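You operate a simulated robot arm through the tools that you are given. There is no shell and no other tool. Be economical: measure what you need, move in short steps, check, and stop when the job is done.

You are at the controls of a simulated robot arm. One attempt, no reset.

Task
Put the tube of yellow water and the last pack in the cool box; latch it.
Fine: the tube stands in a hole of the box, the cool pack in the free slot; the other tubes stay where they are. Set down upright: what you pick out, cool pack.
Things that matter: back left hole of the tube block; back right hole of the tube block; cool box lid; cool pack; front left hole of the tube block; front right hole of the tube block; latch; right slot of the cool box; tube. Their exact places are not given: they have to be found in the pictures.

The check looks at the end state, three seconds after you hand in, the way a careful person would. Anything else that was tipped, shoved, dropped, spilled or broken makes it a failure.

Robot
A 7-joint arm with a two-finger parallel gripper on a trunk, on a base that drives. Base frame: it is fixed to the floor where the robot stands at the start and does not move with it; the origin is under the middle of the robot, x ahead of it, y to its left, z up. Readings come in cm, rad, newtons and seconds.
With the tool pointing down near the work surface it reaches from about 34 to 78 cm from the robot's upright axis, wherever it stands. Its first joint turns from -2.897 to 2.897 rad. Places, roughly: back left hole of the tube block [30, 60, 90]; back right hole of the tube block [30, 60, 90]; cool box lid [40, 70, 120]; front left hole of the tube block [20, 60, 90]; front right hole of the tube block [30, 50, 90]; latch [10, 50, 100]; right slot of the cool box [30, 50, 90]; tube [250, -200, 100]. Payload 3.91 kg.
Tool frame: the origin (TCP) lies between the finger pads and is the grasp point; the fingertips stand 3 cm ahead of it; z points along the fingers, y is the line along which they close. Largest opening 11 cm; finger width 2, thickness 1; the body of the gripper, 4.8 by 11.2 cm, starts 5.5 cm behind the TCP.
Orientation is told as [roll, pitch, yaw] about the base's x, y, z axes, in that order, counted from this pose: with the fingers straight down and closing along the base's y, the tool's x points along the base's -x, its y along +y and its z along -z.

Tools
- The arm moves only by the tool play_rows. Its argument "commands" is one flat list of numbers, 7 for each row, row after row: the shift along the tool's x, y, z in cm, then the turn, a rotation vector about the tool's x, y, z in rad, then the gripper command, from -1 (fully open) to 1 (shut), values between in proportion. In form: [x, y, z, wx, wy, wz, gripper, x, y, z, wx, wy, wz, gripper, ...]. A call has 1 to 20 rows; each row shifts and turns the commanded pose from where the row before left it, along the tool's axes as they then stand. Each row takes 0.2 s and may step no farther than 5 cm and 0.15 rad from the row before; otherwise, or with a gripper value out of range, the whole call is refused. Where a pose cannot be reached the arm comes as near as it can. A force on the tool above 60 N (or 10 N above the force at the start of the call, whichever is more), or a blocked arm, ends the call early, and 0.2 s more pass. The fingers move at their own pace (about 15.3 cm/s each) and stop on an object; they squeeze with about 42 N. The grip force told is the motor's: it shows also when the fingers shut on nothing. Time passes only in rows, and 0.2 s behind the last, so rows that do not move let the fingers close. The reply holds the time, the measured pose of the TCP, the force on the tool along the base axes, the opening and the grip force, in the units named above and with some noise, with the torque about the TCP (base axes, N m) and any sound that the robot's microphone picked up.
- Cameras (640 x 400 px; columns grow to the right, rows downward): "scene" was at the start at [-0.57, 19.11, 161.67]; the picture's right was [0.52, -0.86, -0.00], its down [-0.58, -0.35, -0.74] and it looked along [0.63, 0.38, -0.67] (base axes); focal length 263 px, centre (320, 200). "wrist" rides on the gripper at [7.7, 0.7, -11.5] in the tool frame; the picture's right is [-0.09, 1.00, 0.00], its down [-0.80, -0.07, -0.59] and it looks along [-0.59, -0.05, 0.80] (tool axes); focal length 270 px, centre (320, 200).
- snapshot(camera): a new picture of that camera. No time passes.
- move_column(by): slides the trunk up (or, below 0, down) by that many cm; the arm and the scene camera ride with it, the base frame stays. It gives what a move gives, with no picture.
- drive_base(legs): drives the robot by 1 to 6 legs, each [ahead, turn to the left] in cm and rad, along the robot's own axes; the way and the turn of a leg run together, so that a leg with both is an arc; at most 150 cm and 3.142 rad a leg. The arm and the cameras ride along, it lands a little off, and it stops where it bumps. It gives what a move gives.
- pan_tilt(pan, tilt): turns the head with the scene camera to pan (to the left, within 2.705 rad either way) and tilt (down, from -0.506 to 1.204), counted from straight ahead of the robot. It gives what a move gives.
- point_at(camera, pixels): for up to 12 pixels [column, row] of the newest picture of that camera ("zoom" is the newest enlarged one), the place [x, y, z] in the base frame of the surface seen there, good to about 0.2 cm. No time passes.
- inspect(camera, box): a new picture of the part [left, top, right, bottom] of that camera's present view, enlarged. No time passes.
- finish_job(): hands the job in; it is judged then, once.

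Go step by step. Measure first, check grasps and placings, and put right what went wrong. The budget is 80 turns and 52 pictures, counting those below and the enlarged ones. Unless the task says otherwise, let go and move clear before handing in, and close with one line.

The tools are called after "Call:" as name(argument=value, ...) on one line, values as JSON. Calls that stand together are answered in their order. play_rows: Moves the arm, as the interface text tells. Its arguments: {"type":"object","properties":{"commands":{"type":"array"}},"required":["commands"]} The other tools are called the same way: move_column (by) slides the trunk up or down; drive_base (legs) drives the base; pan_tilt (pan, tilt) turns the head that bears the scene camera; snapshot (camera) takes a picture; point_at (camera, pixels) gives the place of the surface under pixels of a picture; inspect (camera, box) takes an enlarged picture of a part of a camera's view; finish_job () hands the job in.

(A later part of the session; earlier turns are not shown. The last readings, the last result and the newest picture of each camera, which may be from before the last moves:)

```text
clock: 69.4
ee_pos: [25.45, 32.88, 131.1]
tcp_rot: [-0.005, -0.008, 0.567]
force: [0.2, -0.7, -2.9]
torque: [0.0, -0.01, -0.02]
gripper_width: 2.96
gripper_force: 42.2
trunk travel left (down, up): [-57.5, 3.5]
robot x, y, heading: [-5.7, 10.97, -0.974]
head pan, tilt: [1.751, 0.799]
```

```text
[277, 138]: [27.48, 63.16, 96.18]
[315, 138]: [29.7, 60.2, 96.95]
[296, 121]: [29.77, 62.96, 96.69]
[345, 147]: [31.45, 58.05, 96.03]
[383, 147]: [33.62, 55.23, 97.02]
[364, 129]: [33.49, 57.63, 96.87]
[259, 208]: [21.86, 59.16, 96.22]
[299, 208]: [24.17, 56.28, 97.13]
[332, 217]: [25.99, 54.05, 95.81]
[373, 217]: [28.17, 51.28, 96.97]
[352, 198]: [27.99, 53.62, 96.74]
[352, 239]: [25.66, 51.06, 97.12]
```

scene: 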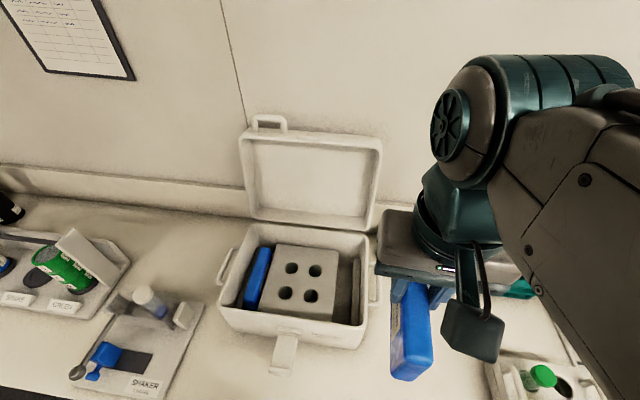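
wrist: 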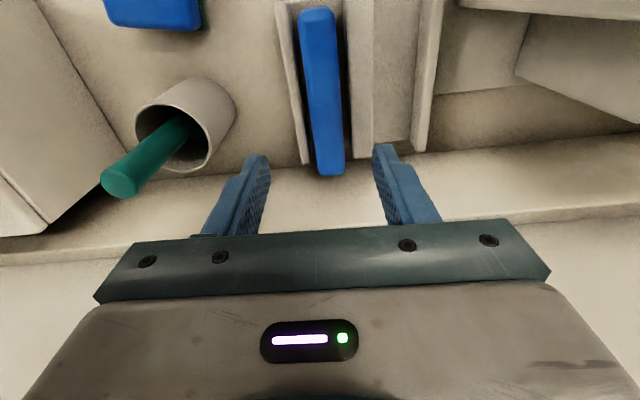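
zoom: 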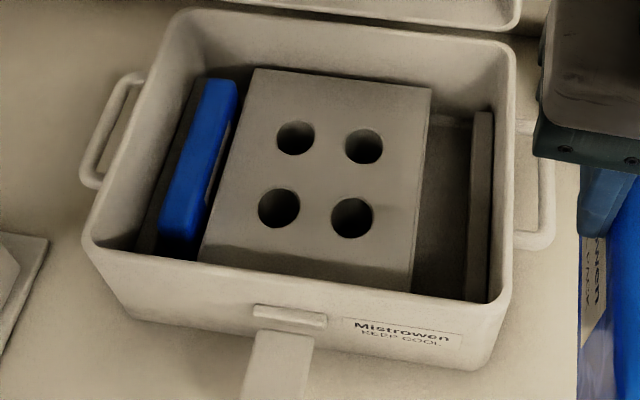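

The slot runs from d≈-20.75 (block face) to -16.4 (liner) at angle 0.633, floor z 91, centre about [34.9,48.7]. I'll move above it with the yaw corrected, staying high.

Call:
play_rows(commands=[0, 0, 0, 0, 0, -0.064, 1, -3.38, 1.42, 1.2, 0, 0, 0, 1, -3.38, 1.42, 1.2, 0, 0, 0, 1, -3.38, 1.42, 1.2, 0, 0, 0, 1, -3.38, 1.42, 1.2, 0, 0, 0, 1, -3.38, 1.42, 1.2, 0, 0, 0, 1, 0, 0, 0, 0, 0, 0, 1])

Call:
snapshot(camera="wrist")

```text
clock: 71.0
ee_pos: [34.98, 48.63, 125.51]
tcp_rot: [-0.004, -0.01, 0.634]
force: [0.6, 0.0, -2.8]
torque: [-0.02, 0.0, -0.01]
gripper_width: 2.96
gripper_force: 42.1
trunk travel left (down, up): [-57.5, 3.5]
robot x, y, heading: [-5.99, 11.14, -0.979]
head pan, tilt: [1.751, 0.799]
```

```text
13 pictures are left
```

wrist: 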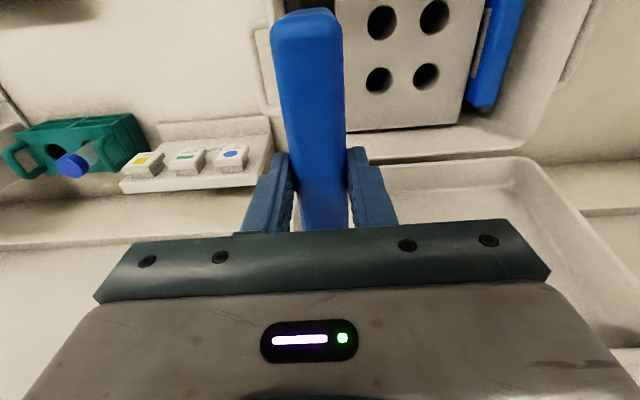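

The pack hides the slot as it should. I'll check its pose in the hand and the box edges seen from the wrist.

Call:
point_at(camera="wrist", pixels=[[278, 50], [340, 50], [305, 18], [310, 130], [300, 200], [345, 100], [346, 128], [460, 118], [400, 145], [400, 162], [262, 45], [400, 195]])

```text
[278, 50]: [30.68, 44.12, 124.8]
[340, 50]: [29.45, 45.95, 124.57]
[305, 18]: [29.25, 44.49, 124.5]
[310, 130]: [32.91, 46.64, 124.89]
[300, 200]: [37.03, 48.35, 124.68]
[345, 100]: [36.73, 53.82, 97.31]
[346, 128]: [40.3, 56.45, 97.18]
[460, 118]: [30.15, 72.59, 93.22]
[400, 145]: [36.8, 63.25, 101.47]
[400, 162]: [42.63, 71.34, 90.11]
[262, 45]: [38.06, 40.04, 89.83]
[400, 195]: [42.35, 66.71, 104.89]
```

Pack pose is as commanded, with its ends at n≈50–64. Lowering to just above the block.

Call:
play_rows(commands=[0, 0, 4, 0, 0, 0, 1, 0, 0, 4, 0, 0, 0, 1, 0, 0, 4, 0, 0, 0, 1, 0, 0, 4, 0, 0, 0, 1, 0, 0, 2.3, 0, 0, 0, 1, 0, 0, 0, 0, 0, 0, 1])

Call:
inspect(camera="scene", box=[212, 200, 420, 360])

```text
clock: 72.4
ee_pos: [35.22, 48.93, 106.8]
tcp_rot: [-0.002, -0.01, 0.632]
force: [0.3, -0.7, -3.5]
torque: [-0.02, 0.04, 0.01]
gripper_width: 2.94
gripper_force: 42.0
trunk travel left (down, up): [-57.5, 3.5]
robot x, y, heading: [-6.25, 10.68, -0.982]
head pan, tilt: [1.751, 0.799]
```

```text
2.50 times, centred on (316, 280) of scene
```

zoom: 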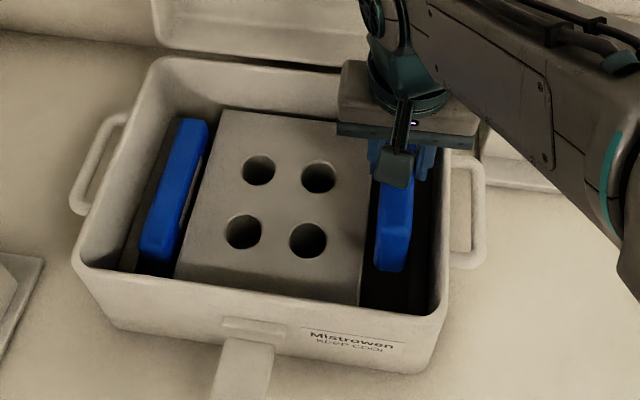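

It lines up with the slot (375–440 px in the zoom). Lowering gently to TCP z≈100.5, then releasing slightly.

Call:
play_rows(commands=[0, 0, 1.5, 0, 0, 0, 1, 0, 0, 1.5, 0, 0, 0, 1, 0, 0, 1.5, 0, 0, 0, 1, 0, 0, 1, 0, 0, 0, 1, 0, 0, 0.6, 0, 0, 0, 1, 0, 0, 0, 0, 0, 0, 1])

```text
clock: 73.8
ee_pos: [35.24, 48.69, 100.62]
tcp_rot: [-0.004, -0.007, 0.633]
force: [0.2, 0.3, -3.1]
torque: [0.02, -0.01, 0.03]
gripper_width: 2.94
gripper_force: 41.7
trunk travel left (down, up): [-57.5, 3.5]
robot x, y, heading: [-5.71, 10.69, -0.981]
head pan, tilt: [1.751, 0.799]
```

No contact yet; easing down a bit more, then opening to 4.6 cm and rising.

Call:
play_rows(commands=[0, 0, 0.2, 0, 0, 0, 1, 0, 0, 0.15, 0, 0, 0, 1, 0, 0, 0, 0, 0, 0, 0.4, 0, 0, 0, 0, 0, 0, 0.18, 0, 0, 0, 0, 0, 0, 0.18, 0, 0, -2, 0, 0, 0, 0.18, 0, 0, -3, 0, 0, 0, 0.18, 0, 0, -4, 0, 0, 0, 0.18, 0, 0, -4, 0, 0, 0, 0.18, 0, 0, -4, 0, 0, 0, 0, 0, 0, -4, 0, 0, 0, 0])

Call:
snapshot(camera="wrist")

```text
clock: 76.2
ee_pos: [34.89, 48.69, 121.83]
tcp_rot: [-0.004, -0.01, 0.634]
force: [0.0, 0.8, 0.0]
torque: [0.01, 0.0, 0.01]
gripper_width: 5.5
gripper_force: 0.0
trunk travel left (down, up): [-57.5, 3.5]
robot x, y, heading: [-5.87, 11.2, -0.981]
head pan, tilt: [1.751, 0.799]
```

```text
11 pictures are left
```

wrist: 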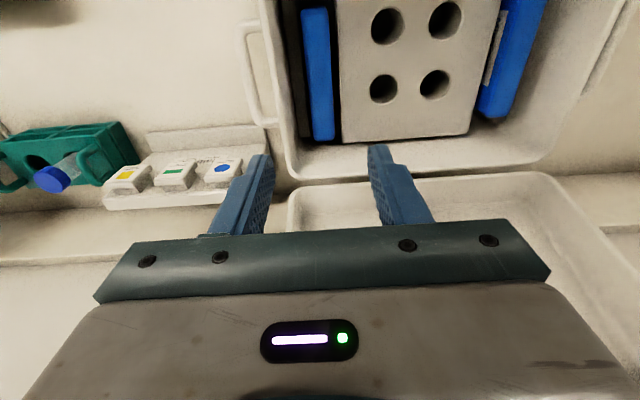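

The pack stands in the slot beside the block. I'll check its top heights and the hole rims.

Call:
point_at(camera="wrist", pixels=[[316, 20], [322, 130], [310, 70], [328, 70], [430, 20], [460, 20], [372, 25], [402, 25], [370, 89], [398, 89], [420, 84], [449, 84]])

```text
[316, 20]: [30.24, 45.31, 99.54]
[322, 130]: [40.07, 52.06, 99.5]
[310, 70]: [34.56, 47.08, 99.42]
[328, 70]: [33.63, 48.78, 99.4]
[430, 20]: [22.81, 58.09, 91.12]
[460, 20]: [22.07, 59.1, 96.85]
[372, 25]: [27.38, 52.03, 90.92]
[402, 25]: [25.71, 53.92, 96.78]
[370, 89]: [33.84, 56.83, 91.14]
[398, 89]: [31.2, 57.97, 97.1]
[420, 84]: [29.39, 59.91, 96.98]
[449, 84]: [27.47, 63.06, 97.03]
```

Pack top is level at z 99.5, so it's seated. Next the tube: I'll back off from the lid, turn the fingers to close along the wall normal, and move toward the rack.

Call:
play_rows(commands=[4, 0, 0, 0, 0, 0, 0, 4, 0, 0, 0, 0, 0, 0, 0, 0, 0, 0, 0, 0.1428, 0, 0, 0, 0, 0, 0, 0.1428, 0, 0, 0, 0, 0, 0, 0.1428, 0, 0, 0, 0, 0, 0, 0.1428, 0, 0, 0, 0, 0, 0, 0.1428, 0, 0, 0, 0, 0, 0, 0.1428, 0, 0, 0, 0, 0, 0, 0.1428, 0, 0, 0, 0, 0, 0, 0.1428, 0, 0, 0, 0, 0, 0, 0.1428, 0, 0, 0, 0, 0, 0, 0.1428, 0, 0, 0, 0, 0, 0, 0.1428, 0, 0, 0, 0, 0, 0, 0, 0])

Call:
play_rows(commands=[-3.9, -1.75, 0, 0, 0, 0, 0, -3.9, -1.75, 0, 0, 0, 0, 0, -3.9, -1.75, 0, 0, 0, 0, 0, -3.9, -1.75, 0, 0, 0, 0, 0, -3.9, -1.75, 0, 0, 0, 0, 0, -3.9, -1.75, 0, 0, 0, 0, 0, -3.9, -1.75, 0, 0, 0, 0, 0, -3.9, -1.75, 0, 0, 0, 0, 0, 0, 0, 0, 0, 0, 0, 0])

Call:
snapshot(camera="wrist")

```text
clock: 79.2
ee_pos: [28.58, 43.9, 121.35]
tcp_rot: [0.01, -0.002, -0.939]
force: [-0.4, -0.5, 0.2]
torque: [0.01, -0.01, 0.01]
gripper_width: 5.51
gripper_force: 0.2
trunk travel left (down, up): [-57.5, 3.5]
robot x, y, heading: [-5.98, 10.85, -0.979]
head pan, tilt: [1.751, 0.799]
```

```text
clock: 81.2
ee_pos: [35.55, 10.62, 121.35]
tcp_rot: [0.01, -0.003, -0.937]
force: [0.3, 0.1, -0.5]
torque: [0.01, 0.04, 0.02]
gripper_width: 5.48
gripper_force: 0.1
trunk travel left (down, up): [-57.5, 3.5]
robot x, y, heading: [-6.01, 11.14, -0.984]
head pan, tilt: [1.751, 0.799]
```

```text
10 pictures are left
```

wrist: 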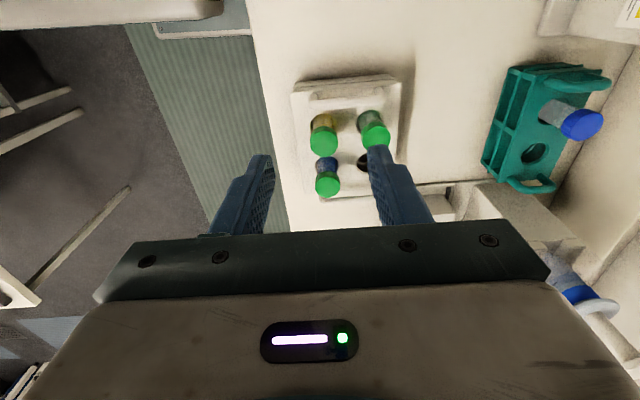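

The yellow tube is the front-left one at (323,140). I'll enlarge and measure the caps.

Call:
inspect(camera="wrist", box=[280, 60, 420, 210])

Call:
point_at(camera="wrist", pixels=[[323, 143], [311, 143], [336, 143], [323, 129], [323, 155], [376, 136], [327, 185], [364, 162], [345, 88], [392, 150], [318, 118], [300, 150]])

```text
2.67 times, centred on (350, 135) of wrist
```

zoom: 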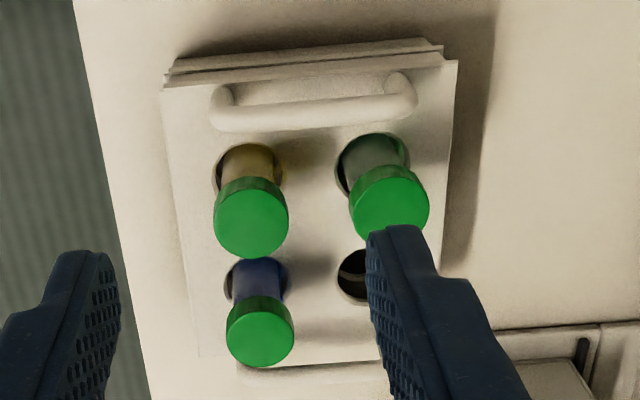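

```text
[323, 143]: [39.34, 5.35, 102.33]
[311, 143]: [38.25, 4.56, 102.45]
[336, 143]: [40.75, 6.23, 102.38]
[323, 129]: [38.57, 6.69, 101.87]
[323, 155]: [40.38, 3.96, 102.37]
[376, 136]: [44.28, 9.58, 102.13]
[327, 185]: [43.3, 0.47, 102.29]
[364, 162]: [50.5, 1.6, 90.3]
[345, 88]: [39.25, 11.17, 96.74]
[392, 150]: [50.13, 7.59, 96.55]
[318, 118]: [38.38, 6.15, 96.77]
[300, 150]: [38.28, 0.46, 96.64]
```

Yellow is confirmed; the cap centre is [39.5,5.35] with 3 cm diameter and top z 102.3. I'll move over it, descend and grip the cap.

Call:
play_rows(commands=[-3.3, 0.03, 0, 0, 0, 0, 0, -3.29, 0.03, 0, 0, 0, 0, 0, 0, 0, 4, 0, 0, 0, 0, 0, 0, 4, 0, 0, 0, 0, 0, 0, 4, 0, 0, 0, 0, 0, 0, 0, 0, 0, 0, 0])

Call:
snapshot(camera="wrist")

```text
clock: 82.6
ee_pos: [39.87, 5.34, 109.18]
tcp_rot: [0.011, -0.004, -0.939]
force: [1.3, -0.4, 0.1]
torque: [-0.01, 0.02, -0.03]
gripper_width: 5.47
gripper_force: 0.1
trunk travel left (down, up): [-57.5, 3.5]
robot x, y, heading: [-5.89, 11.3, -0.982]
head pan, tilt: [1.751, 0.799]
```

```text
8 pictures are left
```

wrist: 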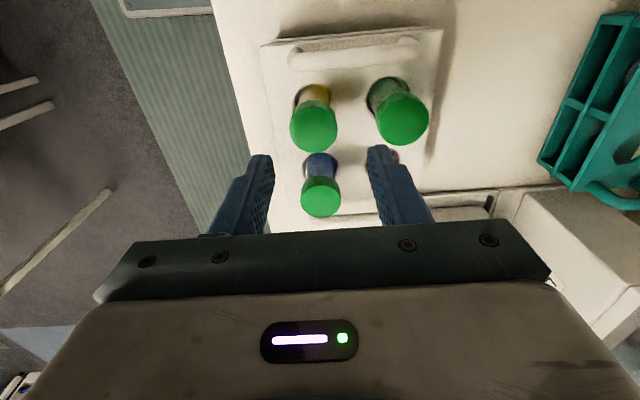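

Call:
point_at(camera="wrist", pixels=[[314, 128], [293, 128], [336, 128], [315, 110], [315, 148], [403, 118]])

```text
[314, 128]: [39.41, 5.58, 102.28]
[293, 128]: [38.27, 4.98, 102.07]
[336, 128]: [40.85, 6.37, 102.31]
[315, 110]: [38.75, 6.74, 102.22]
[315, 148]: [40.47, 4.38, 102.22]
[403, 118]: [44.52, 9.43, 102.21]
```

Cap centre [39.6,5.6]; a 0.4 cm correction, then descend and grip.

Call:
play_rows(commands=[0.4, 0, 2, 0, 0, 0, 0, 0, 0, 3, 0, 0, 0, 0, 0, 0, 2.5, 0, 0, 0, 0, 0, 0, 1, 0, 0, 0, 0, 0, 0, 0, 0, 0, 0, 0.3, 0, 0, 0, 0, 0, 0, 0.6, 0, 0, 0, 0, 0, 0, 1, 0, 0, 0, 0, 0, 0, 1])

```text
clock: 84.4
ee_pos: [39.78, 5.44, 100.81]
tcp_rot: [0.009, -0.004, -0.936]
force: [-0.1, -0.8, -0.3]
torque: [0.01, -0.02, -0.03]
gripper_width: 3.35
gripper_force: 41.7
trunk travel left (down, up): [-57.5, 3.5]
robot x, y, heading: [-5.96, 11.31, -0.979]
head pan, tilt: [1.751, 0.799]
```

Gripped at 3.35 cm. Lifting 20 cm and checking.

Call:
play_rows(commands=[0, 0, -1.5, 0, 0, 0, 1, 0, 0, -2.5, 0, 0, 0, 1, 0, 0, -4, 0, 0, 0, 1, 0, 0, -4, 0, 0, 0, 1, 0, 0, -4, 0, 0, 0, 1, 0, 0, -4, 0, 0, 0, 1, 0, 0, 0, 0, 0, 0, 1])

Call:
play_rows(commands=[4.14, 1.6, 0, 0, 0, 0, 1, 4.14, 1.6, 0, 0, 0, 0, 1, 4.14, 1.6, 0, 0, 0, 0, 1, 4.14, 1.6, 0, 0, 0, 0, 1, 4.14, 1.6, 0, 0, 0, 0, 1, 4.14, 1.6, 0, 0, 0, 0, 1, 4.14, 1.6, 0, 0, 0, 0, 1, 4.14, 1.6, 0, 0, 0, 0, 1, 4.14, 1.6, 0, 0, 0, 0, 1, 4.14, 1.6, 0, 0, 0, 0, 1, 4.14, 1.6, 0, 0, 0, 0, 1, 0, 0, 0, 0, 0, 0, 1])

Call:
inspect(camera="scene", box=[212, 180, 436, 350])

```text
clock: 86.0
ee_pos: [39.46, 5.65, 120.97]
tcp_rot: [0.009, -0.004, -0.937]
force: [0.5, -0.5, -0.7]
torque: [0.02, -0.03, -0.02]
gripper_width: 3.36
gripper_force: 42.4
trunk travel left (down, up): [-57.5, 3.5]
robot x, y, heading: [-5.88, 11.33, -0.98]
head pan, tilt: [1.751, 0.799]
```

```text
clock: 88.6
ee_pos: [26.72, 52.86, 121.01]
tcp_rot: [0.008, -0.003, -0.939]
force: [-0.4, 0.0, -0.7]
torque: [0.01, 0.01, -0.01]
gripper_width: 3.35
gripper_force: 41.8
trunk travel left (down, up): [-57.5, 3.5]
robot x, y, heading: [-6.57, 11.08, -0.984]
head pan, tilt: [1.751, 0.799]
```

```text
2.35 times, centred on (324, 265) of scene
```

zoom: 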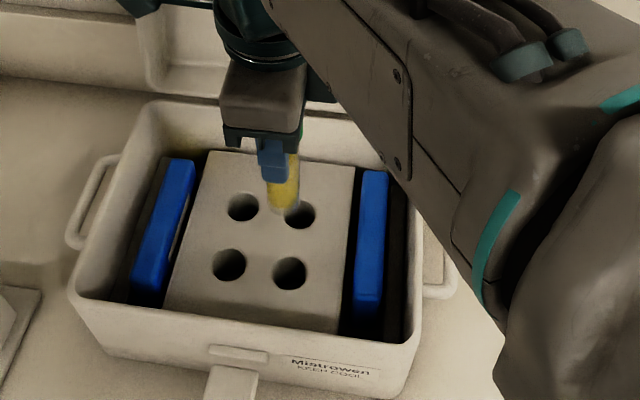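

The tube hangs straight. I'll measure its bottom (284,208) and the front-right hole rim in the zoom.

Call:
point_at(camera="zoom", pixels=[[275, 175], [297, 175], [283, 205], [284, 211], [273, 272], [307, 272], [290, 256], [290, 290], [213, 265], [246, 265], [284, 185]])

```text
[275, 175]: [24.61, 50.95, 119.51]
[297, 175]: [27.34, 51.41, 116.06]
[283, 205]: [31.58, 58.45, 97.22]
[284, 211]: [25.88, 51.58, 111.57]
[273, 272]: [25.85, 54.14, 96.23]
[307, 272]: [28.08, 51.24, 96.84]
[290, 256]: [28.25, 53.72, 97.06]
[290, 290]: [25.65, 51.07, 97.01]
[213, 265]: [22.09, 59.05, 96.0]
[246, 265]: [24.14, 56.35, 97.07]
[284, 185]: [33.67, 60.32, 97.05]
```

The hole centre is [26.96,52.55]. Small correction, then lower to just above the hole and look.

Call:
play_rows(commands=[-0.25, 0, 3, 0, 0, 0, 1, 0, 0, 3, 0, 0, 0, 1, 0, 0, 3, 0, 0, 0, 1, 0, 0, 2.8, 0, 0, 0, 1, 0, 0, 0, 0, 0, 0, 1])

Call:
inspect(camera="scene", box=[252, 230, 364, 310])

```text
clock: 89.8
ee_pos: [26.87, 52.53, 108.93]
tcp_rot: [0.007, -0.005, -0.937]
force: [0.3, 0.3, -1.4]
torque: [-0.02, 0.01, 0.01]
gripper_width: 3.33
gripper_force: 41.6
trunk travel left (down, up): [-57.5, 3.5]
robot x, y, heading: [-5.68, 11.15, -0.98]
head pan, tilt: [1.751, 0.799]
```

```text
5.00 times, centred on (308, 270) of scene
```

zoom: 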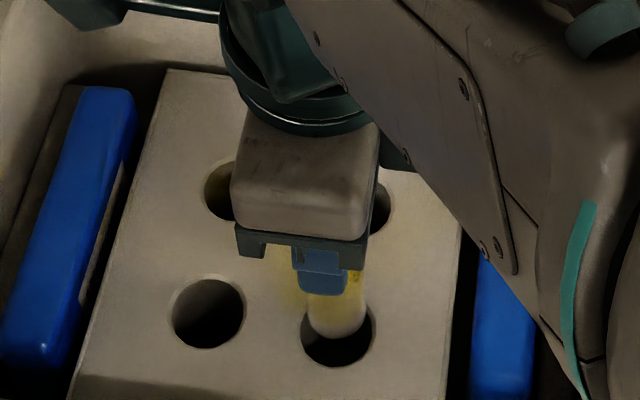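

The tube is centred on the hole sideways (337 vs 338 px). Lowering slowly into it.

Call:
play_rows(commands=[0, 0, 1.5, 0, 0, 0, 1, 0, 0, 1, 0, 0, 0, 1, 0, 0, 1, 0, 0, 0, 1, 0, 0, 1, 0, 0, 0, 1, 0, 0, 1, 0, 0, 0, 1, 0, 0, 1, 0, 0, 0, 1, 0, 0, 1, 0, 0, 0, 1, 0, 0, 0.4, 0, 0, 0, 1, 0, 0, 0, 0, 0, 0, 1])

```text
clock: 91.8
ee_pos: [26.98, 52.43, 101.3]
tcp_rot: [0.014, 0.0, -0.937]
force: [1.7, 1.4, 11.6]
torque: [0.0, 0.0, -0.01]
gripper_width: 3.34
gripper_force: 42.0
trunk travel left (down, up): [-57.5, 3.5]
robot x, y, heading: [-6.29, 11.45, -0.973]
head pan, tilt: [1.751, 0.799]
```

Contact with 11.6 N at TCP z 101.3, which matches the hole bottom. Releasing and rising.

Call:
play_rows(commands=[0, 0, -0.2, 0, 0, 0, 1, 0, 0, 0, 0, 0, 0, 0.3, 0, 0, 0, 0, 0, 0, 0.1, 0, 0, 0, 0, 0, 0, 0.1, 0, 0, -2, 0, 0, 0, 0.1, 0, 0, -4, 0, 0, 0, 0.1, 0, 0, -4, 0, 0, 0, 0.1, 0, 0, -4, 0, 0, 0, 0, 0, 0, -4, 0, 0, 0, 0, 4, -4, 0, 0, 0, 0, 0, 4, -3, 0, 0, 0, 0, 0, 0, 0, 0, 0, 0, 0, 0])

Call:
snapshot(camera="scene")

```text
refused: row 10 steps farther than a row can; nothing moved
```

```text
5 pictures are left
```

scene: 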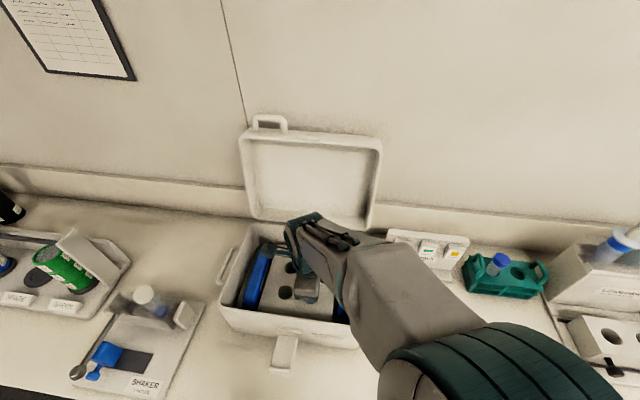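

The row was over-long; I'll release and rise in smaller rows, and meanwhile measure lid and latch points from this picture.

Call:
point_at(camera="scene", pixels=[[243, 136], [379, 144], [268, 117], [268, 129], [310, 136], [310, 180], [254, 215], [365, 224], [375, 190], [284, 345], [282, 370], [270, 333]])

Call:
play_rows(commands=[0, 0, -0.2, 0, 0, 0, 1, 0, 0, 0, 0, 0, 0, 0.3, 0, 0, 0, 0, 0, 0, 0.1, 0, 0, 0, 0, 0, 0, 0.1, 0, 0, -2, 0, 0, 0, 0.1, 0, 0, -4, 0, 0, 0, 0.1, 0, 0, -4, 0, 0, 0, 0.1, 0, 0, -4, 0, 0, 0, 0, 0, 0, -4, 0, 0, 0, 0, 0, 0, -4, 0, 0, 0, 0, 0, -4, -1, 0, 0, 0, 0, 0, -4, 0, 0, 0, 0, 0, 0, -4, 0, 0, 0, 0, 0, 0, -4, 0, 0, 0, 0, 0, 0, 0, 0, 0, 0, 0, 0])

Call:
inspect(camera="scene", box=[200, 100, 420, 390])

```text
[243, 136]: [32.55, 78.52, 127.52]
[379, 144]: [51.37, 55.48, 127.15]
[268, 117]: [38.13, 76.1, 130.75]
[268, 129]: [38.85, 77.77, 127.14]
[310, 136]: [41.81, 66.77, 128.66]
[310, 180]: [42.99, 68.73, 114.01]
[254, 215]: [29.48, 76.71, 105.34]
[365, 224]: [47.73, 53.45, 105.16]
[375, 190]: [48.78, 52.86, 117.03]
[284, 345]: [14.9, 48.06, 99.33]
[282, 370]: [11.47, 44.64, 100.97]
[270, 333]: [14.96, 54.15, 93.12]
```

```text
clock: 95.2
ee_pos: [17.47, 45.26, 125.03]
tcp_rot: [0.026, 0.048, -0.985]
force: [0.2, 0.4, 0.2]
torque: [-0.03, 0.0, -0.01]
gripper_width: 5.51
gripper_force: 0.1
trunk travel left (down, up): [-57.5, 3.5]
robot x, y, heading: [-6.16, 11.02, -0.981]
head pan, tilt: [1.751, 0.799]
stopped in row 15: the arm was blocked; the commanded pose is now the measured one
```

```text
1.38 times, centred on (310, 245) of scene
```

zoom: 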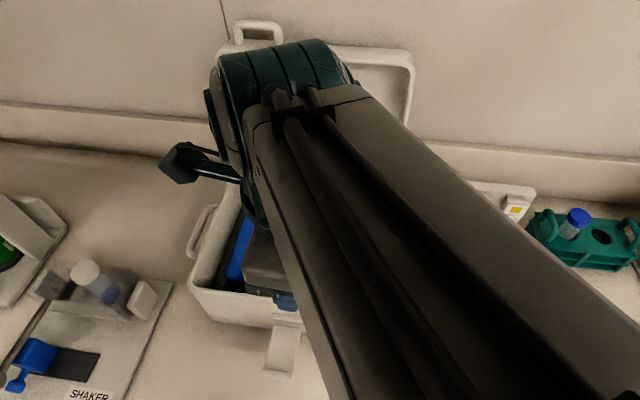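

Released and clear; the arm stopped harmlessly at a joint limit. For the lid I'll use its loop handle (top bar ≈[38.1,76.1,130.7]) with fingers held level, so I'll drive back 30 cm to face it.

Call:
drive_base(legs=[[-30, 0]])

```text
clock: 97.2
ee_pos: [0.7, 70.49, 125.16]
tcp_rot: [0.024, 0.046, -0.987]
force: [-0.2, -0.3, 0.6]
torque: [0.01, 0.0, 0.03]
gripper_width: 5.51
gripper_force: 0.0
trunk travel left (down, up): [-57.5, 3.5]
robot x, y, heading: [-22.67, 36.22, -0.982]
head pan, tilt: [1.751, 0.799]
```

Call:
play_rows(commands=[0, 0, 0, 0.024, -0.046, -0.05, 0, -4.4, 0, -1, 0, 0, 0, 0, -4.4, 0, -1, 0, 0, 0, 0, -4.4, 0, -1, 0, 0, 0, 0, -4.4, 0, -1, 0, 0, 0, 0, 0, 0, 0, 0, 0, 0, 0])

Call:
pan_tilt(pan=1.3, tilt=0.7)

```text
clock: 98.6
ee_pos: [10.93, 56.28, 129.2]
tcp_rot: [0.002, 0.001, -0.938]
force: [-0.2, 0.2, 0.4]
torque: [0.0, 0.0, 0.03]
gripper_width: 5.48
gripper_force: 0.1
trunk travel left (down, up): [-57.5, 3.5]
robot x, y, heading: [-22.8, 36.47, -0.988]
head pan, tilt: [1.751, 0.799]
```

```text
clock: 99.5
ee_pos: [10.93, 56.17, 129.24]
tcp_rot: [0.002, 0.001, -0.94]
force: [0.4, 0.5, -0.5]
torque: [0.0, 0.02, 0.0]
gripper_width: 5.51
gripper_force: 0.0
trunk travel left (down, up): [-57.5, 3.5]
robot x, y, heading: [-22.82, 36.23, -0.979]
head pan, tilt: [1.3, 0.7]
```

TCP now lines up with the handle (d=-38.8). Tilting the fingers up to level toward the wall while advancing.

Call:
play_rows(commands=[0, 1.8, -0.1, -0.1427, 0, 0, 0, 0, 1.8, 0.157, -0.1427, 0, 0, 0, 0, 1.755, 0.41, -0.1427, 0, 0, 0, 0, 1.68, 0.656, -0.1427, 0, 0, 0, 0, 1.57, 0.888, -0.1427, 0, 0, 0, 0, 1.425, 1.1, -0.1427, 0, 0, 0, 0, 1.256, 1.294, -0.1427, 0, 0, 0, 0, 1.06, 1.46, -0.1427, 0, 0, 0, 0, 0.84, 1.595, -0.1427, 0, 0, 0, 0, 0.605, 1.7, -0.1427, 0, 0, 0, 0, 0.356, 1.767, -0.1427, 0, 0, 0, 0, 0, 0, 0, 0, 0, 0])

Call:
snapshot(camera="scene")

```text
clock: 102.1
ee_pos: [26.98, 67.86, 130.32]
tcp_rot: [1.574, 0.001, -0.939]
force: [-0.4, 0.2, -0.4]
torque: [-0.01, -0.04, 0.0]
gripper_width: 5.53
gripper_force: 0.1
trunk travel left (down, up): [-57.5, 3.5]
robot x, y, heading: [-22.47, 36.09, -0.982]
head pan, tilt: [1.3, 0.7]
```

```text
3 pictures are left
```

scene: 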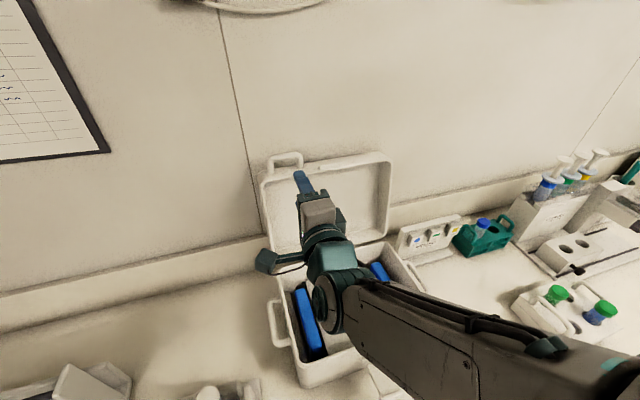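

The handle loop is at (285,160). I'll measure its bar and posts and other lid/box points.

Call:
point_at(camera="scene", pixels=[[277, 157], [285, 156], [294, 155], [268, 165], [300, 160], [285, 164], [285, 160], [340, 160], [264, 185], [390, 158], [387, 195], [300, 172]])

```text
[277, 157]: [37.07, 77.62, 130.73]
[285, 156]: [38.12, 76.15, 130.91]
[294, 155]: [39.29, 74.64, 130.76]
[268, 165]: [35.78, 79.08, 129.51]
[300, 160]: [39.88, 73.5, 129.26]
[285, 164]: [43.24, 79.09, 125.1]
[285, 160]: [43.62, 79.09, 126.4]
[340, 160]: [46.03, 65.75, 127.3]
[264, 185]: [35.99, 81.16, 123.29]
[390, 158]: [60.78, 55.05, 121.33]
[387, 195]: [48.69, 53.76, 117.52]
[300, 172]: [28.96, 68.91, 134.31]
```

The bar is at n≈76, d −39, z≈130.4, with about 2.5 cm of opening beneath it. I'll narrow the fingers to 2.6 cm and advance so the lower finger enters the loop.

Call:
play_rows(commands=[0.4, 0.15, 0, 0, 0, 0, 0.53, 0, 0, 0, 0, 0, 0, 0.53, 0, 0, 3, 0, 0, 0, 0.53, 0, 0, 3, 0, 0, 0, 0.53, 0, 0, 3, 0, 0, 0, 0.53, 0, 0, 0, 0, 0, 0, 0.53])

Call:
inspect(camera="scene", box=[240, 130, 340, 210])

```text
clock: 103.5
ee_pos: [34.24, 73.67, 130.29]
tcp_rot: [1.574, 0.001, -0.939]
force: [-0.5, -0.1, -0.1]
torque: [-0.01, 0.01, -0.02]
gripper_width: 2.59
gripper_force: 0.1
trunk travel left (down, up): [-57.5, 3.5]
robot x, y, heading: [-22.84, 36.34, -0.988]
head pan, tilt: [1.3, 0.7]
```

```text
5.00 times, centred on (290, 170) of scene
```

zoom: 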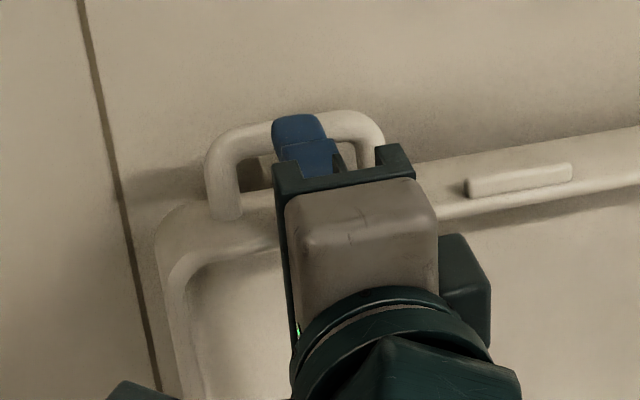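

Call:
point_at(camera="zoom", pixels=[[300, 118], [300, 135], [252, 133], [252, 140], [252, 147], [252, 153], [252, 160], [350, 113], [350, 122], [250, 178], [520, 180], [520, 172]])

```text
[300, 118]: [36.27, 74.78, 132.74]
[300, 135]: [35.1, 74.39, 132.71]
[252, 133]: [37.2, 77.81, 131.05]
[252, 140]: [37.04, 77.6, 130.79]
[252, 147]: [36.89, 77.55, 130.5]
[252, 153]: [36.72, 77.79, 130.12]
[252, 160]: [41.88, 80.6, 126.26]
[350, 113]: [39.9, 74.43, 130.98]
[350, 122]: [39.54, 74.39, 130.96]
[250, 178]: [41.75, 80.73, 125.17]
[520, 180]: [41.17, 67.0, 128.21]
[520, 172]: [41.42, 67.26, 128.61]
```

Upper finger inner face at ~131.7, bar 129.9–131.1: well aligned. Advancing 3.5 cm and gripping the bar.

Call:
play_rows(commands=[0, 0.1, 1.5, 0, 0, 0, 0.53, 0, 0, 1, 0, 0, 0, 0.53, 0, 0, 1, 0, 0, 0, 0.53, 0, 0, 0, 0, 0, 0, 0.75, 0, 0, 0, 0, 0, 0, 1, 0, 0, 0, 0, 0, 0, 1])

```text
clock: 104.2
ee_pos: [35.26, 74.38, 130.36]
tcp_rot: [1.567, 0.002, -0.934]
force: [-42.1, -36.3, -0.9]
torque: [-1.01, 1.18, -0.18]
gripper_width: 2.65
gripper_force: 0.6
trunk travel left (down, up): [-57.5, 3.5]
robot x, y, heading: [-22.52, 36.28, -0.984]
head pan, tilt: [1.3, 0.7]
stopped in row 3: the force on the tool passed its limit (the readings are from after the stop); the commanded pose is now the measured one
```

The thick part of the lower finger met the lid's edge (force about −n, ~2.8 cm below the TCP). I'll back off and come at the bar with the fingers sloping 45° down instead, which clears that edge.

Call:
play_rows(commands=[0, 0, -3, 0, 0, 0, 0.473, 0, 0, -3, 0, 0, 0, 0.473, 0, 2.85, 0, 0, 0, 0, 0.473, 0, 2.8, 0, 0, 0, 0, 0.473, 0, 0, 0, 0.131, 0, 0, 0.473, 0, 0, 0, 0.131, 0, 0, 0.473, 0, 0, 0, 0.131, 0, 0, 0.473, 0, 0, 0, 0.131, 0, 0, 0.473, 0, 0, 0, 0.131, 0, 0, 0.473, 0, 0, 0, 0.131, 0, 0, 0.473, 0, 0, 0, 0, 0, 0, 0.473])

Call:
point_at(camera="scene", pixels=[[277, 157], [294, 155]])

```text
clock: 106.7
ee_pos: [32.02, 71.06, 135.76]
tcp_rot: [0.924, -0.012, -0.976]
force: [0.1, 0.6, -0.3]
torque: [0.0, -0.03, 0.01]
gripper_width: 2.89
gripper_force: 0.0
out of reach, approached as far as the arm can: row 7, 8
trunk travel left (down, up): [-57.5, 3.5]
robot x, y, heading: [-22.26, 36.31, -0.984]
head pan, tilt: [1.3, 0.7]
```

```text
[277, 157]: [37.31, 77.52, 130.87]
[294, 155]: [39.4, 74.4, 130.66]
```

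Tilt is 37° below level, good enough. Aligning with the bar, then approaching along the fingers in small steps.

Call:
play_rows(commands=[0.8, 0.82, 0, 0, 0, 0, 0.473, 0, 0, 2, 0, 0, 0, 0.473, 0, 0, 2, 0, 0, 0, 0.473, 0, 0, 0, 0, 0, 0, 0.473])

```text
clock: 107.7
ee_pos: [34.71, 73.8, 133.81]
tcp_rot: [0.922, -0.014, -0.979]
force: [-0.6, -0.2, -0.4]
torque: [0.01, -0.03, -0.02]
gripper_width: 2.88
gripper_force: 0.1
trunk travel left (down, up): [-57.5, 3.5]
robot x, y, heading: [-22.84, 36.36, -0.986]
head pan, tilt: [1.3, 0.7]
```

On track. Advancing the last 3.8 cm and closing on the bar.

Call:
play_rows(commands=[0, 0.08, 1.3, 0, 0, 0, 0.473, 0, 0, 1.3, 0, 0, 0, 0.473, 0, 0, 1.2, 0, 0, 0, 0.473, 0, 0, 0, 0, 0, 0, 0.473, 0, 0, 0, 0, 0, 0, 0.7, 0, 0, 0, 0, 0, 0, 1, 0, 0, 0, 0, 0, 0, 1])

```text
clock: 109.2
ee_pos: [37.15, 75.62, 131.28]
tcp_rot: [0.918, -0.012, -0.977]
force: [-2.6, -1.4, -17.4]
torque: [0.17, 0.49, -0.24]
gripper_width: 1.35
gripper_force: 45.2
trunk travel left (down, up): [-57.5, 3.5]
robot x, y, heading: [-22.67, 35.91, -0.984]
head pan, tilt: [1.3, 0.7]
```

Bar gripped (1.35 cm). Now I swing the lid over the hinge in small arc steps, starting with 20°.

Call:
play_rows(commands=[-0.09, -0.96, -2.05, 0, 0, 0, 1, -0.09, -1.15, -1.97, 0, 0, 0, 1, -0.09, -1.31, -1.86, 0, 0, 0, 1, -0.09, -1.465, -1.74, 0, 0, 0, 1, 0, 0, 0, 0, 0, 0, 1])

```text
clock: 110.5
ee_pos: [29.92, 70.3, 132.44]
tcp_rot: [0.926, -0.014, -0.977]
force: [0.8, 1.3, -1.6]
torque: [0.07, -0.23, -0.4]
gripper_width: 1.37
gripper_force: 45.1
trunk travel left (down, up): [-57.5, 3.5]
robot x, y, heading: [-22.6, 36.25, -0.984]
head pan, tilt: [1.3, 0.7]
```

Light forces, so the arc is right. Continuing 40° more while tilting the fingers gradually downward.

Call:
play_rows(commands=[-0.08, -1.519, -1.61, 0.045, 0, 0, 1, -0.08, -1.71, -1.384, 0.045, 0, 0, 1, -0.08, -1.893, -1.14, 0.045, 0, 0, 1, -0.08, -2.014, -0.866, 0.045, 0, 0, 1, -0.08, -2.114, -0.585, 0.045, 0, 0, 1, -0.07, -2.172, -0.289, 0.045, 0, 0, 1, -0.07, -2.193, 0.005, 0.045, 0, 0, 1, -0.06, -2.176, 0.313, 0.045, 0, 0, 1, 0, 0, 0, 0, 0, 0, 1])

```text
clock: 112.5
ee_pos: [16.81, 60.78, 125.51]
tcp_rot: [0.567, -0.014, -0.974]
force: [-25.5, -3.4, 24.0]
torque: [0.04, 0.09, 1.14]
gripper_width: 1.38
gripper_force: 44.6
trunk travel left (down, up): [-57.5, 3.5]
robot x, y, heading: [-22.47, 36.04, -0.981]
head pan, tilt: [1.3, 0.7]
```

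A 30 N outward pull shows the true hinge is slightly nearer (≈[n 68.4, z 105.5]). I'll correct the arc and go on 20°.

Call:
play_rows(commands=[0.1, -2.268, -0.59, 0.045, 0, 0, 1, -0.03, -2.029, 0.84, 0.045, 0, 0, 1, -0.03, -1.897, 1.101, 0.045, 0, 0, 1, -0.03, -1.738, 1.357, 0.045, 0, 0, 1, 0, 0, 0, 0, 0, 0, 1])

```text
clock: 113.7
ee_pos: [12.53, 57.48, 119.01]
tcp_rot: [0.381, -0.014, -0.978]
force: [-8.2, 7.7, -0.6]
torque: [-0.41, -0.33, 0.73]
gripper_width: 1.42
gripper_force: 45.0
trunk travel left (down, up): [-57.5, 3.5]
robot x, y, heading: [-22.89, 36.39, -0.986]
head pan, tilt: [1.3, 0.7]
```

Forces are small again. Continuing down to nearly closed.

Call:
play_rows(commands=[0.1, -1.533, 1.589, 0.045, 0, 0, 1, 0, -1.326, 1.788, 0.045, 0, 0, 1, 0, -1.072, 1.965, 0.045, 0, 0, 1, 0, -0.644, 1.0, 0.045, 0, 0, 1, 0, 0, 0, 0, 0, 0, 1])

```text
clock: 114.8
ee_pos: [10.46, 56.07, 111.74]
tcp_rot: [0.205, -0.015, -0.978]
force: [-25.4, -19.1, 5.8]
torque: [-1.06, -0.35, 0.87]
gripper_width: 1.44
gripper_force: 45.1
trunk travel left (down, up): [-57.5, 3.5]
robot x, y, heading: [-22.62, 36.24, -0.983]
head pan, tilt: [1.3, 0.7]
```

Nearly closed. Easing outward 0.4 cm and pressing the last bit down.

Call:
play_rows(commands=[0, -0.5, 0.4, 0, 0, 0, 1, 0, -0.1, 0.5, 0, 0, 0, 1, 0, 0, 0.5, 0, 0, 0, 1, 0, 0, 0.4, 0, 0, 0, 1, 0, 0, 0, 0, 0, 0, 1])

```text
clock: 116.0
ee_pos: [10.14, 55.81, 109.58]
tcp_rot: [0.204, -0.014, -0.978]
force: [-29.8, -23.8, 5.0]
torque: [-0.37, 0.09, 0.8]
gripper_width: 1.44
gripper_force: 44.5
trunk travel left (down, up): [-57.5, 3.5]
robot x, y, heading: [-23.2, 35.9, -0.984]
head pan, tilt: [1.3, 0.7]
```

Call:
play_rows(commands=[0, -0.6, 0.1, 0, 0, 0, 1, 0, 0, 0.4, 0, 0, 0, 1, 0, 0, 0.4, 0, 0, 0, 1, 0, 0, 0.4, 0, 0, 0, 1, 0, 0, 0, 0, 0, 0, 1])

```text
clock: 117.2
ee_pos: [9.92, 55.52, 108.35]
tcp_rot: [0.202, -0.013, -0.978]
force: [-27.8, -19.0, 1.4]
torque: [-0.6, -0.14, 0.8]
gripper_width: 1.46
gripper_force: 44.9
trunk travel left (down, up): [-57.5, 3.5]
robot x, y, heading: [-22.94, 36.32, -0.981]
head pan, tilt: [1.3, 0.7]
```

Call:
play_rows(commands=[0, -0.5, 0, 0, 0, 0, 1, 0, 0, 0.4, 0, 0, 0, 1, 0, 0, 0.4, 0, 0, 0, 1, 0, 0, 0.3, 0, 0, 0, 1, 0, 0, 0, 0, 0, 0, 1])

```text
clock: 118.5
ee_pos: [9.93, 55.54, 107.24]
tcp_rot: [0.209, -0.012, -0.978]
force: [-7.0, -7.0, 37.2]
torque: [-0.14, -0.07, 0.91]
gripper_width: 1.45
gripper_force: 44.7
trunk travel left (down, up): [-57.5, 3.5]
robot x, y, heading: [-22.67, 36.66, -0.984]
head pan, tilt: [1.3, 0.7]
```

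37 N of upward reaction: the lid is down on the box. Releasing, withdrawing along the fingers and moving the arm right to view the latch.

Call:
play_rows(commands=[0, 0, -0.3, 0, 0, 0, 1, 0, 0, 0, 0, 0, 0, 0.7, 0, 0, 0, 0, 0, 0, 0.45, 0, 0, 0, 0, 0, 0, 0.45, 0, 0, -1.5, 0, 0, 0, 0.45, 0, 0, -3, 0, 0, 0, 0.45, 0, 0, -4, 0, 0, 0, 0.45, 0, 0, -4, 0, 0, 0, 0.45, 0, 0, -4, -0.1, 0, 0, 0.45, -4.2, 0, 0, 0.1, 0, 0, 1, -4.2, 0, 0, 0.1, 0, 0, 1, -4.2, 0, 0, 0.1, 0, 0, 1, -4.2, 0, 0, 0, 0, 0, 1, -4.2, 0, 0, 0, 0, 0, 1, -4.2, 0, 0, 0, 0, 0, 1, -4.2, 0, 0, 0, 0, 0, 1, 0, 0, 0, 0, 0, 0, 1])

Call:
pan_tilt(pan=1.35, tilt=0.85)

Call:
snapshot(camera="scene")

```text
clock: 122.0
ee_pos: [23.43, 29.73, 123.75]
tcp_rot: [0.004, -0.013, -0.978]
force: [0.6, -0.4, -0.1]
torque: [-0.02, -0.03, 0.03]
gripper_width: 0.01
gripper_force: 37.7
trunk travel left (down, up): [-57.5, 3.5]
robot x, y, heading: [-22.52, 36.22, -0.982]
head pan, tilt: [1.3, 0.7]
```

```text
clock: 122.8
ee_pos: [23.42, 29.73, 123.65]
tcp_rot: [0.003, -0.013, -0.978]
force: [0.8, 0.0, -0.2]
torque: [0.03, -0.04, 0.06]
gripper_width: 0.0
gripper_force: 37.4
trunk travel left (down, up): [-57.5, 3.5]
robot x, y, heading: [-22.0, 36.32, -0.983]
head pan, tilt: [1.349, 0.85]
```

```text
1 pictures are left
```

scene: 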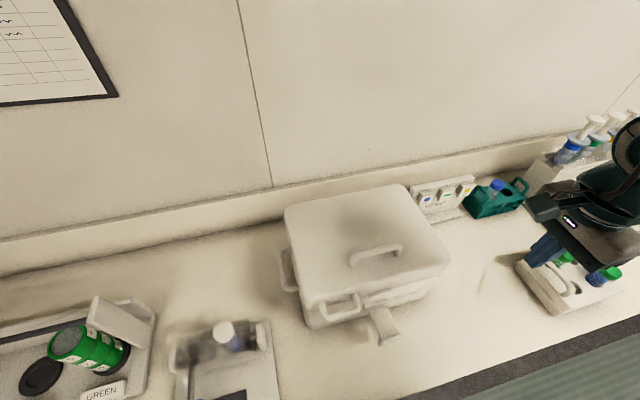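

The lid is closed, with the front handle at (340,305) and the latch tongue still sticking out at (383,325). Measuring latch and lid edge.

Call:
point_at(camera="scene", pixels=[[388, 337], [396, 333], [383, 325], [374, 318], [377, 310], [369, 308], [380, 343], [372, 300], [375, 290], [390, 300], [370, 330], [392, 340]])

Call:
point_at(camera="scene", pixels=[[385, 312], [378, 330], [340, 305], [345, 297], [390, 305], [400, 290], [384, 333], [390, 322], [360, 303], [410, 290], [320, 300], [440, 270]])

```text
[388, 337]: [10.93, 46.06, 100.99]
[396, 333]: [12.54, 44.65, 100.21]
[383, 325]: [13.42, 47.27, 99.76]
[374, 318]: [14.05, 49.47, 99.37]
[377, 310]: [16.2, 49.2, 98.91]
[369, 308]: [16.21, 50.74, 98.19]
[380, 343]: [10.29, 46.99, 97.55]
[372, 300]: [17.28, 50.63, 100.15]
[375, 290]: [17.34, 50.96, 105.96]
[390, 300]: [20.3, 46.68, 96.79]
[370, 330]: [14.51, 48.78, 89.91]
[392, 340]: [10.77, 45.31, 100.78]
```

```text
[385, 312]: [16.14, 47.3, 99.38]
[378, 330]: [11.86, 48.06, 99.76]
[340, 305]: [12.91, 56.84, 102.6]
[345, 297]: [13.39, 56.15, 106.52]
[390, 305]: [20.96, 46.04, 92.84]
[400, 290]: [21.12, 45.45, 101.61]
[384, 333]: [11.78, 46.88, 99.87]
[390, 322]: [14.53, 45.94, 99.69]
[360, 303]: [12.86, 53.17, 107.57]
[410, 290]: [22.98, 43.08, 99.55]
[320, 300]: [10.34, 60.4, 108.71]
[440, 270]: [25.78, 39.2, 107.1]
```

The tongue is level: tip at n 36, d −30.1, z≈100, hinge near n 43, z 98.5, about 3 cm wide. I'll grip its sides from above and swing it up; first back 17 cm for elbow room and turn the fingers to close along the box front.

Call:
drive_base(legs=[[-17, 0]])

Call:
play_rows(commands=[0, 0, 0, 0, 0, -0.1465, 0, 0, 0, 0, 0, 0, -0.1465, 0, 0, 0, 0, 0, 0, -0.1465, 0, 0, 0, 0, 0, 0, -0.1465, 0, 0, 0, 0, 0, 0, -0.1465, 0, 0, 0, 0, 0, 0, -0.1465, 0, 0, 0, 0, 0, 0, -0.1465, 0, 0, 0, 0, 0, 0, -0.1465, 0, 0, 0, 0, 0, 0, -0.1465, 0, 0, 0, 0, 0, 0, -0.1465, 0, 0, 0, 0, 0, 0, -0.1465, 0, 0, 0, 0, 0, -0.15, 0, 0, 0, 0, 0, 0, -0.15, 0, 0, 0, 0, 0, 0, 0, 0, 0])

```text
clock: 124.2
ee_pos: [13.93, 43.47, 123.86]
tcp_rot: [0.003, -0.014, -0.985]
force: [1.2, -0.6, 1.2]
torque: [0.01, -0.02, -0.03]
gripper_width: 0.01
gripper_force: 37.9
trunk travel left (down, up): [-57.5, 3.5]
robot x, y, heading: [-31.66, 50.71, -0.985]
head pan, tilt: [1.349, 0.85]
```

```text
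clock: 127.2
ee_pos: [13.99, 43.34, 123.78]
tcp_rot: [-0.013, -0.304, 0.631]
force: [-0.4, -0.1, 0.2]
torque: [0.0, 0.0, 0.03]
gripper_width: 5.47
gripper_force: 0.0
trunk travel left (down, up): [-57.5, 3.5]
robot x, y, heading: [-32.37, 50.32, -0.986]
head pan, tilt: [1.349, 0.85]
```

Aligned. Moving over the tongue and down, then closing on its sides.

Call:
play_rows(commands=[0, 3.45, 0, 0, 0, 0, 0, 1.155, 0, 3.6, 0, 0, 0, 0, 1.155, 0, 3.6, 0, 0, 0, 0, 1.155, 0, 3.6, 0, 0, 0, 0, 1.155, 0, 3.6, 0, 0, 0, 0, 1.155, 0, 3.6, 0, 0, 0, 0, 1.155, 0, 3.6, 0, 0, 0, 0, 0, 0, 0, 0, 0, 0, 0, 0, 0, 0, 0, 0, 0, 0.3, 0, 0, 0, 0, 0, 0, 0.6, 0, 0, 0, 0, 0, 0, 0.6])

```text
clock: 129.6
ee_pos: [11.9, 45.73, 100.96]
tcp_rot: [-0.013, -0.305, 0.631]
force: [3.5, -2.6, -4.5]
torque: [-0.08, 0.12, 0.25]
gripper_width: 4.4
gripper_force: 44.8
trunk travel left (down, up): [-57.5, 3.5]
robot x, y, heading: [-31.9, 50.61, -0.982]
head pan, tilt: [1.349, 0.85]
```

Gripped the tongue's tip at 4.4 cm width. Swinging it up, first 36°.

Call:
play_rows(commands=[-0.78, 0, -1.086, 0, 0, 0, 0.7, -0.974, 0, -0.9, 0, 0, 0, 0.7, -1.13, 0, -0.672, 0, 0, 0, 0.7, 0, 0, 0, 0, 0, 0, 0.7])

```text
clock: 130.6
ee_pos: [13.56, 46.91, 104.43]
tcp_rot: [-0.012, -0.302, 0.634]
force: [-11.7, -16.1, -7.1]
torque: [-0.21, 1.58, 0.43]
gripper_width: 4.36
gripper_force: 44.8
trunk travel left (down, up): [-57.5, 3.5]
robot x, y, heading: [-31.82, 50.88, -0.986]
head pan, tilt: [1.349, 0.85]
```

Resistance is mostly along the swing (about 19 N), and the grip holds. Continuing to 72°.

Call:
play_rows(commands=[-1.254, 0, -0.424, 0, 0, 0, 0.8, -1.316, 0, -0.153, 0, 0, 0, 0.8, 0, 0, 0, 0, 0, 0, 0.8])

```text
clock: 131.4
ee_pos: [15.6, 48.56, 105.81]
tcp_rot: [-0.015, -0.305, 0.631]
force: [0.3, 0.6, 0.5]
torque: [0.01, -0.02, 0.01]
gripper_width: 1.09
gripper_force: 0.1
trunk travel left (down, up): [-57.5, 3.5]
robot x, y, heading: [-32.03, 50.98, -0.981]
head pan, tilt: [1.349, 0.85]
```

The grip slipped off and the fingers are free. I'll back off, close the fingers and tilt them forward, to scoop the tongue up from below.

Call:
play_rows(commands=[4, 0, -2, 0, 0, 0, 0.8, 3, 0, -2, 0, 0, 0, 1, 0, 0, 0, 0, -0.14, 0, 1, 0, 0, 0, 0, -0.14, 0, 1, 0, 0, 0, 0, -0.14, 0, 1, 0, 0, 0, 0, -0.14, 0, 1, 0, 0, 0, 0, -0.14, 0, 1, 0, 0, 0, 0, 0, 0, 1])

```text
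clock: 133.2
ee_pos: [10.16, 43.27, 107.9]
tcp_rot: [-0.023, -1.004, 0.646]
force: [-0.1, -0.1, 0.2]
torque: [0.01, -0.07, 0.0]
gripper_width: 0.0
gripper_force: 37.4
out of reach, approached as far as the arm can: row 7
trunk travel left (down, up): [-57.5, 3.5]
robot x, y, heading: [-31.66, 50.64, -0.986]
head pan, tilt: [1.349, 0.85]
```

Call:
play_rows(commands=[1.24, 0.4, -1.93, 0, 0, 0, 1, 2.33, 0.3, 1.5, 0, 0, 0, 1, 2.33, 0.3, 1.5, 0, 0, 0, 1, 2.33, 0.2, 1.5, 0, 0, 0, 1, 2.33, 0, 1.5, 0, 0, 0, 1, 0, 0, 0, 0, 0, 0, 1])

```text
clock: 134.6
ee_pos: [9.98, 41.65, 97.04]
tcp_rot: [-0.022, -1.003, 0.647]
force: [-1.4, -2.0, -0.7]
torque: [-0.08, 0.05, -0.02]
gripper_width: 0.0
gripper_force: 37.3
out of reach, approached as far as the arm can: row 1, 2, 4
trunk travel left (down, up): [-57.5, 3.5]
robot x, y, heading: [-32.17, 50.19, -0.988]
head pan, tilt: [1.349, 0.85]
```

The arm is at its inner limit and 2.4 cm to the right of the tongue's middle. Trying a sideways shift before lifting.

Call:
play_rows(commands=[0, 1.2, 0, 0, 0, 0, 1, 0, 1.2, 0, 0, 0, 0, 1, 0, 0, 0, 0, 0, 0, 1])

```text
clock: 135.4
ee_pos: [9.92, 41.73, 96.99]
tcp_rot: [-0.028, -1.005, 0.638]
force: [-20.5, -53.1, 15.8]
torque: [-0.15, -0.22, -0.78]
gripper_width: 0.0
gripper_force: 38.1
out of reach, approached as far as the arm can: row 1, 2
trunk travel left (down, up): [-57.5, 3.5]
robot x, y, heading: [-31.96, 50.36, -0.994]
head pan, tilt: [1.349, 0.85]
```

Contact on the side (force +d, −n), so the tongue is probably back down. I'll back off, raise the arm, and move the robot 15 cm further back for room.

Call:
play_rows(commands=[0, -1.5, -0.8, 0, 0, 0, 1, -3.3, 0, -2.8, 0, 0, 0, 1, -3.87, 0, -2.48, 0, 0, 0, 1, -3.87, 0, -2.48, 0, 0, 0, 1, -3.87, 0, -2.48, 0, 0, 0, 1, -3.87, 0, -2.48, 0, 0, 0, 1, 0, 0, 0, 0, 0, 0, 1])

Call:
drive_base(legs=[[-16, 0]])

```text
clock: 137.0
ee_pos: [9.92, 41.11, 119.7]
tcp_rot: [-0.022, -1.001, 0.648]
force: [-0.1, 0.2, 0.0]
torque: [-0.01, 0.01, -0.01]
gripper_width: 0.02
gripper_force: 37.8
trunk travel left (down, up): [-57.5, 3.5]
robot x, y, heading: [-31.96, 50.2, -0.985]
head pan, tilt: [1.349, 0.85]
```

```text
clock: 137.7
ee_pos: [9.68, 41.12, 119.73]
tcp_rot: [-0.023, -1.004, 0.641]
force: [-0.2, 0.1, 0.8]
torque: [0.0, 0.02, 0.01]
gripper_width: 0.0
gripper_force: 37.4
trunk travel left (down, up): [-57.5, 3.5]
robot x, y, heading: [-32.43, 50.95, -0.995]
head pan, tilt: [1.349, 0.85]
stopped in leg 1: the robot was blocked; the commanded pose is now the measured one
```

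Blocked behind as well, so I'll stay here and regrip the tongue's flared tip, this time centred on it and turning the tool along with the swing. First re-tilt and descend.

Call:
play_rows(commands=[0, 0, 0, 0, 0.125, 0, -0.18, 0, 0, 0, 0, 0.125, 0, -0.18, 0, 0, 0, 0, 0.125, 0, -0.18, 0, 0, 0, 0, 0.125, 0, -0.18, -3.42, 2.5, 1.87, 0, 0, 0, -0.18, 1.868, 0, 3.424, 0, 0, 0, -0.18, 1.868, 0, 3.424, 0, 0, 0, -0.18, 1.868, 0, 3.424, 0, 0, 0, -0.18, 0, 0, 0, 0, 0, 0, -0.18])

```text
clock: 139.7
ee_pos: [11.35, 45.17, 107.83]
tcp_rot: [-0.015, -0.503, 0.632]
force: [0.7, -1.1, -0.2]
torque: [-0.02, 0.01, 0.02]
gripper_width: 6.49
gripper_force: 0.0
trunk travel left (down, up): [-57.5, 3.5]
robot x, y, heading: [-32.3, 50.82, -0.99]
head pan, tilt: [1.349, 0.85]
5 turns are left
```

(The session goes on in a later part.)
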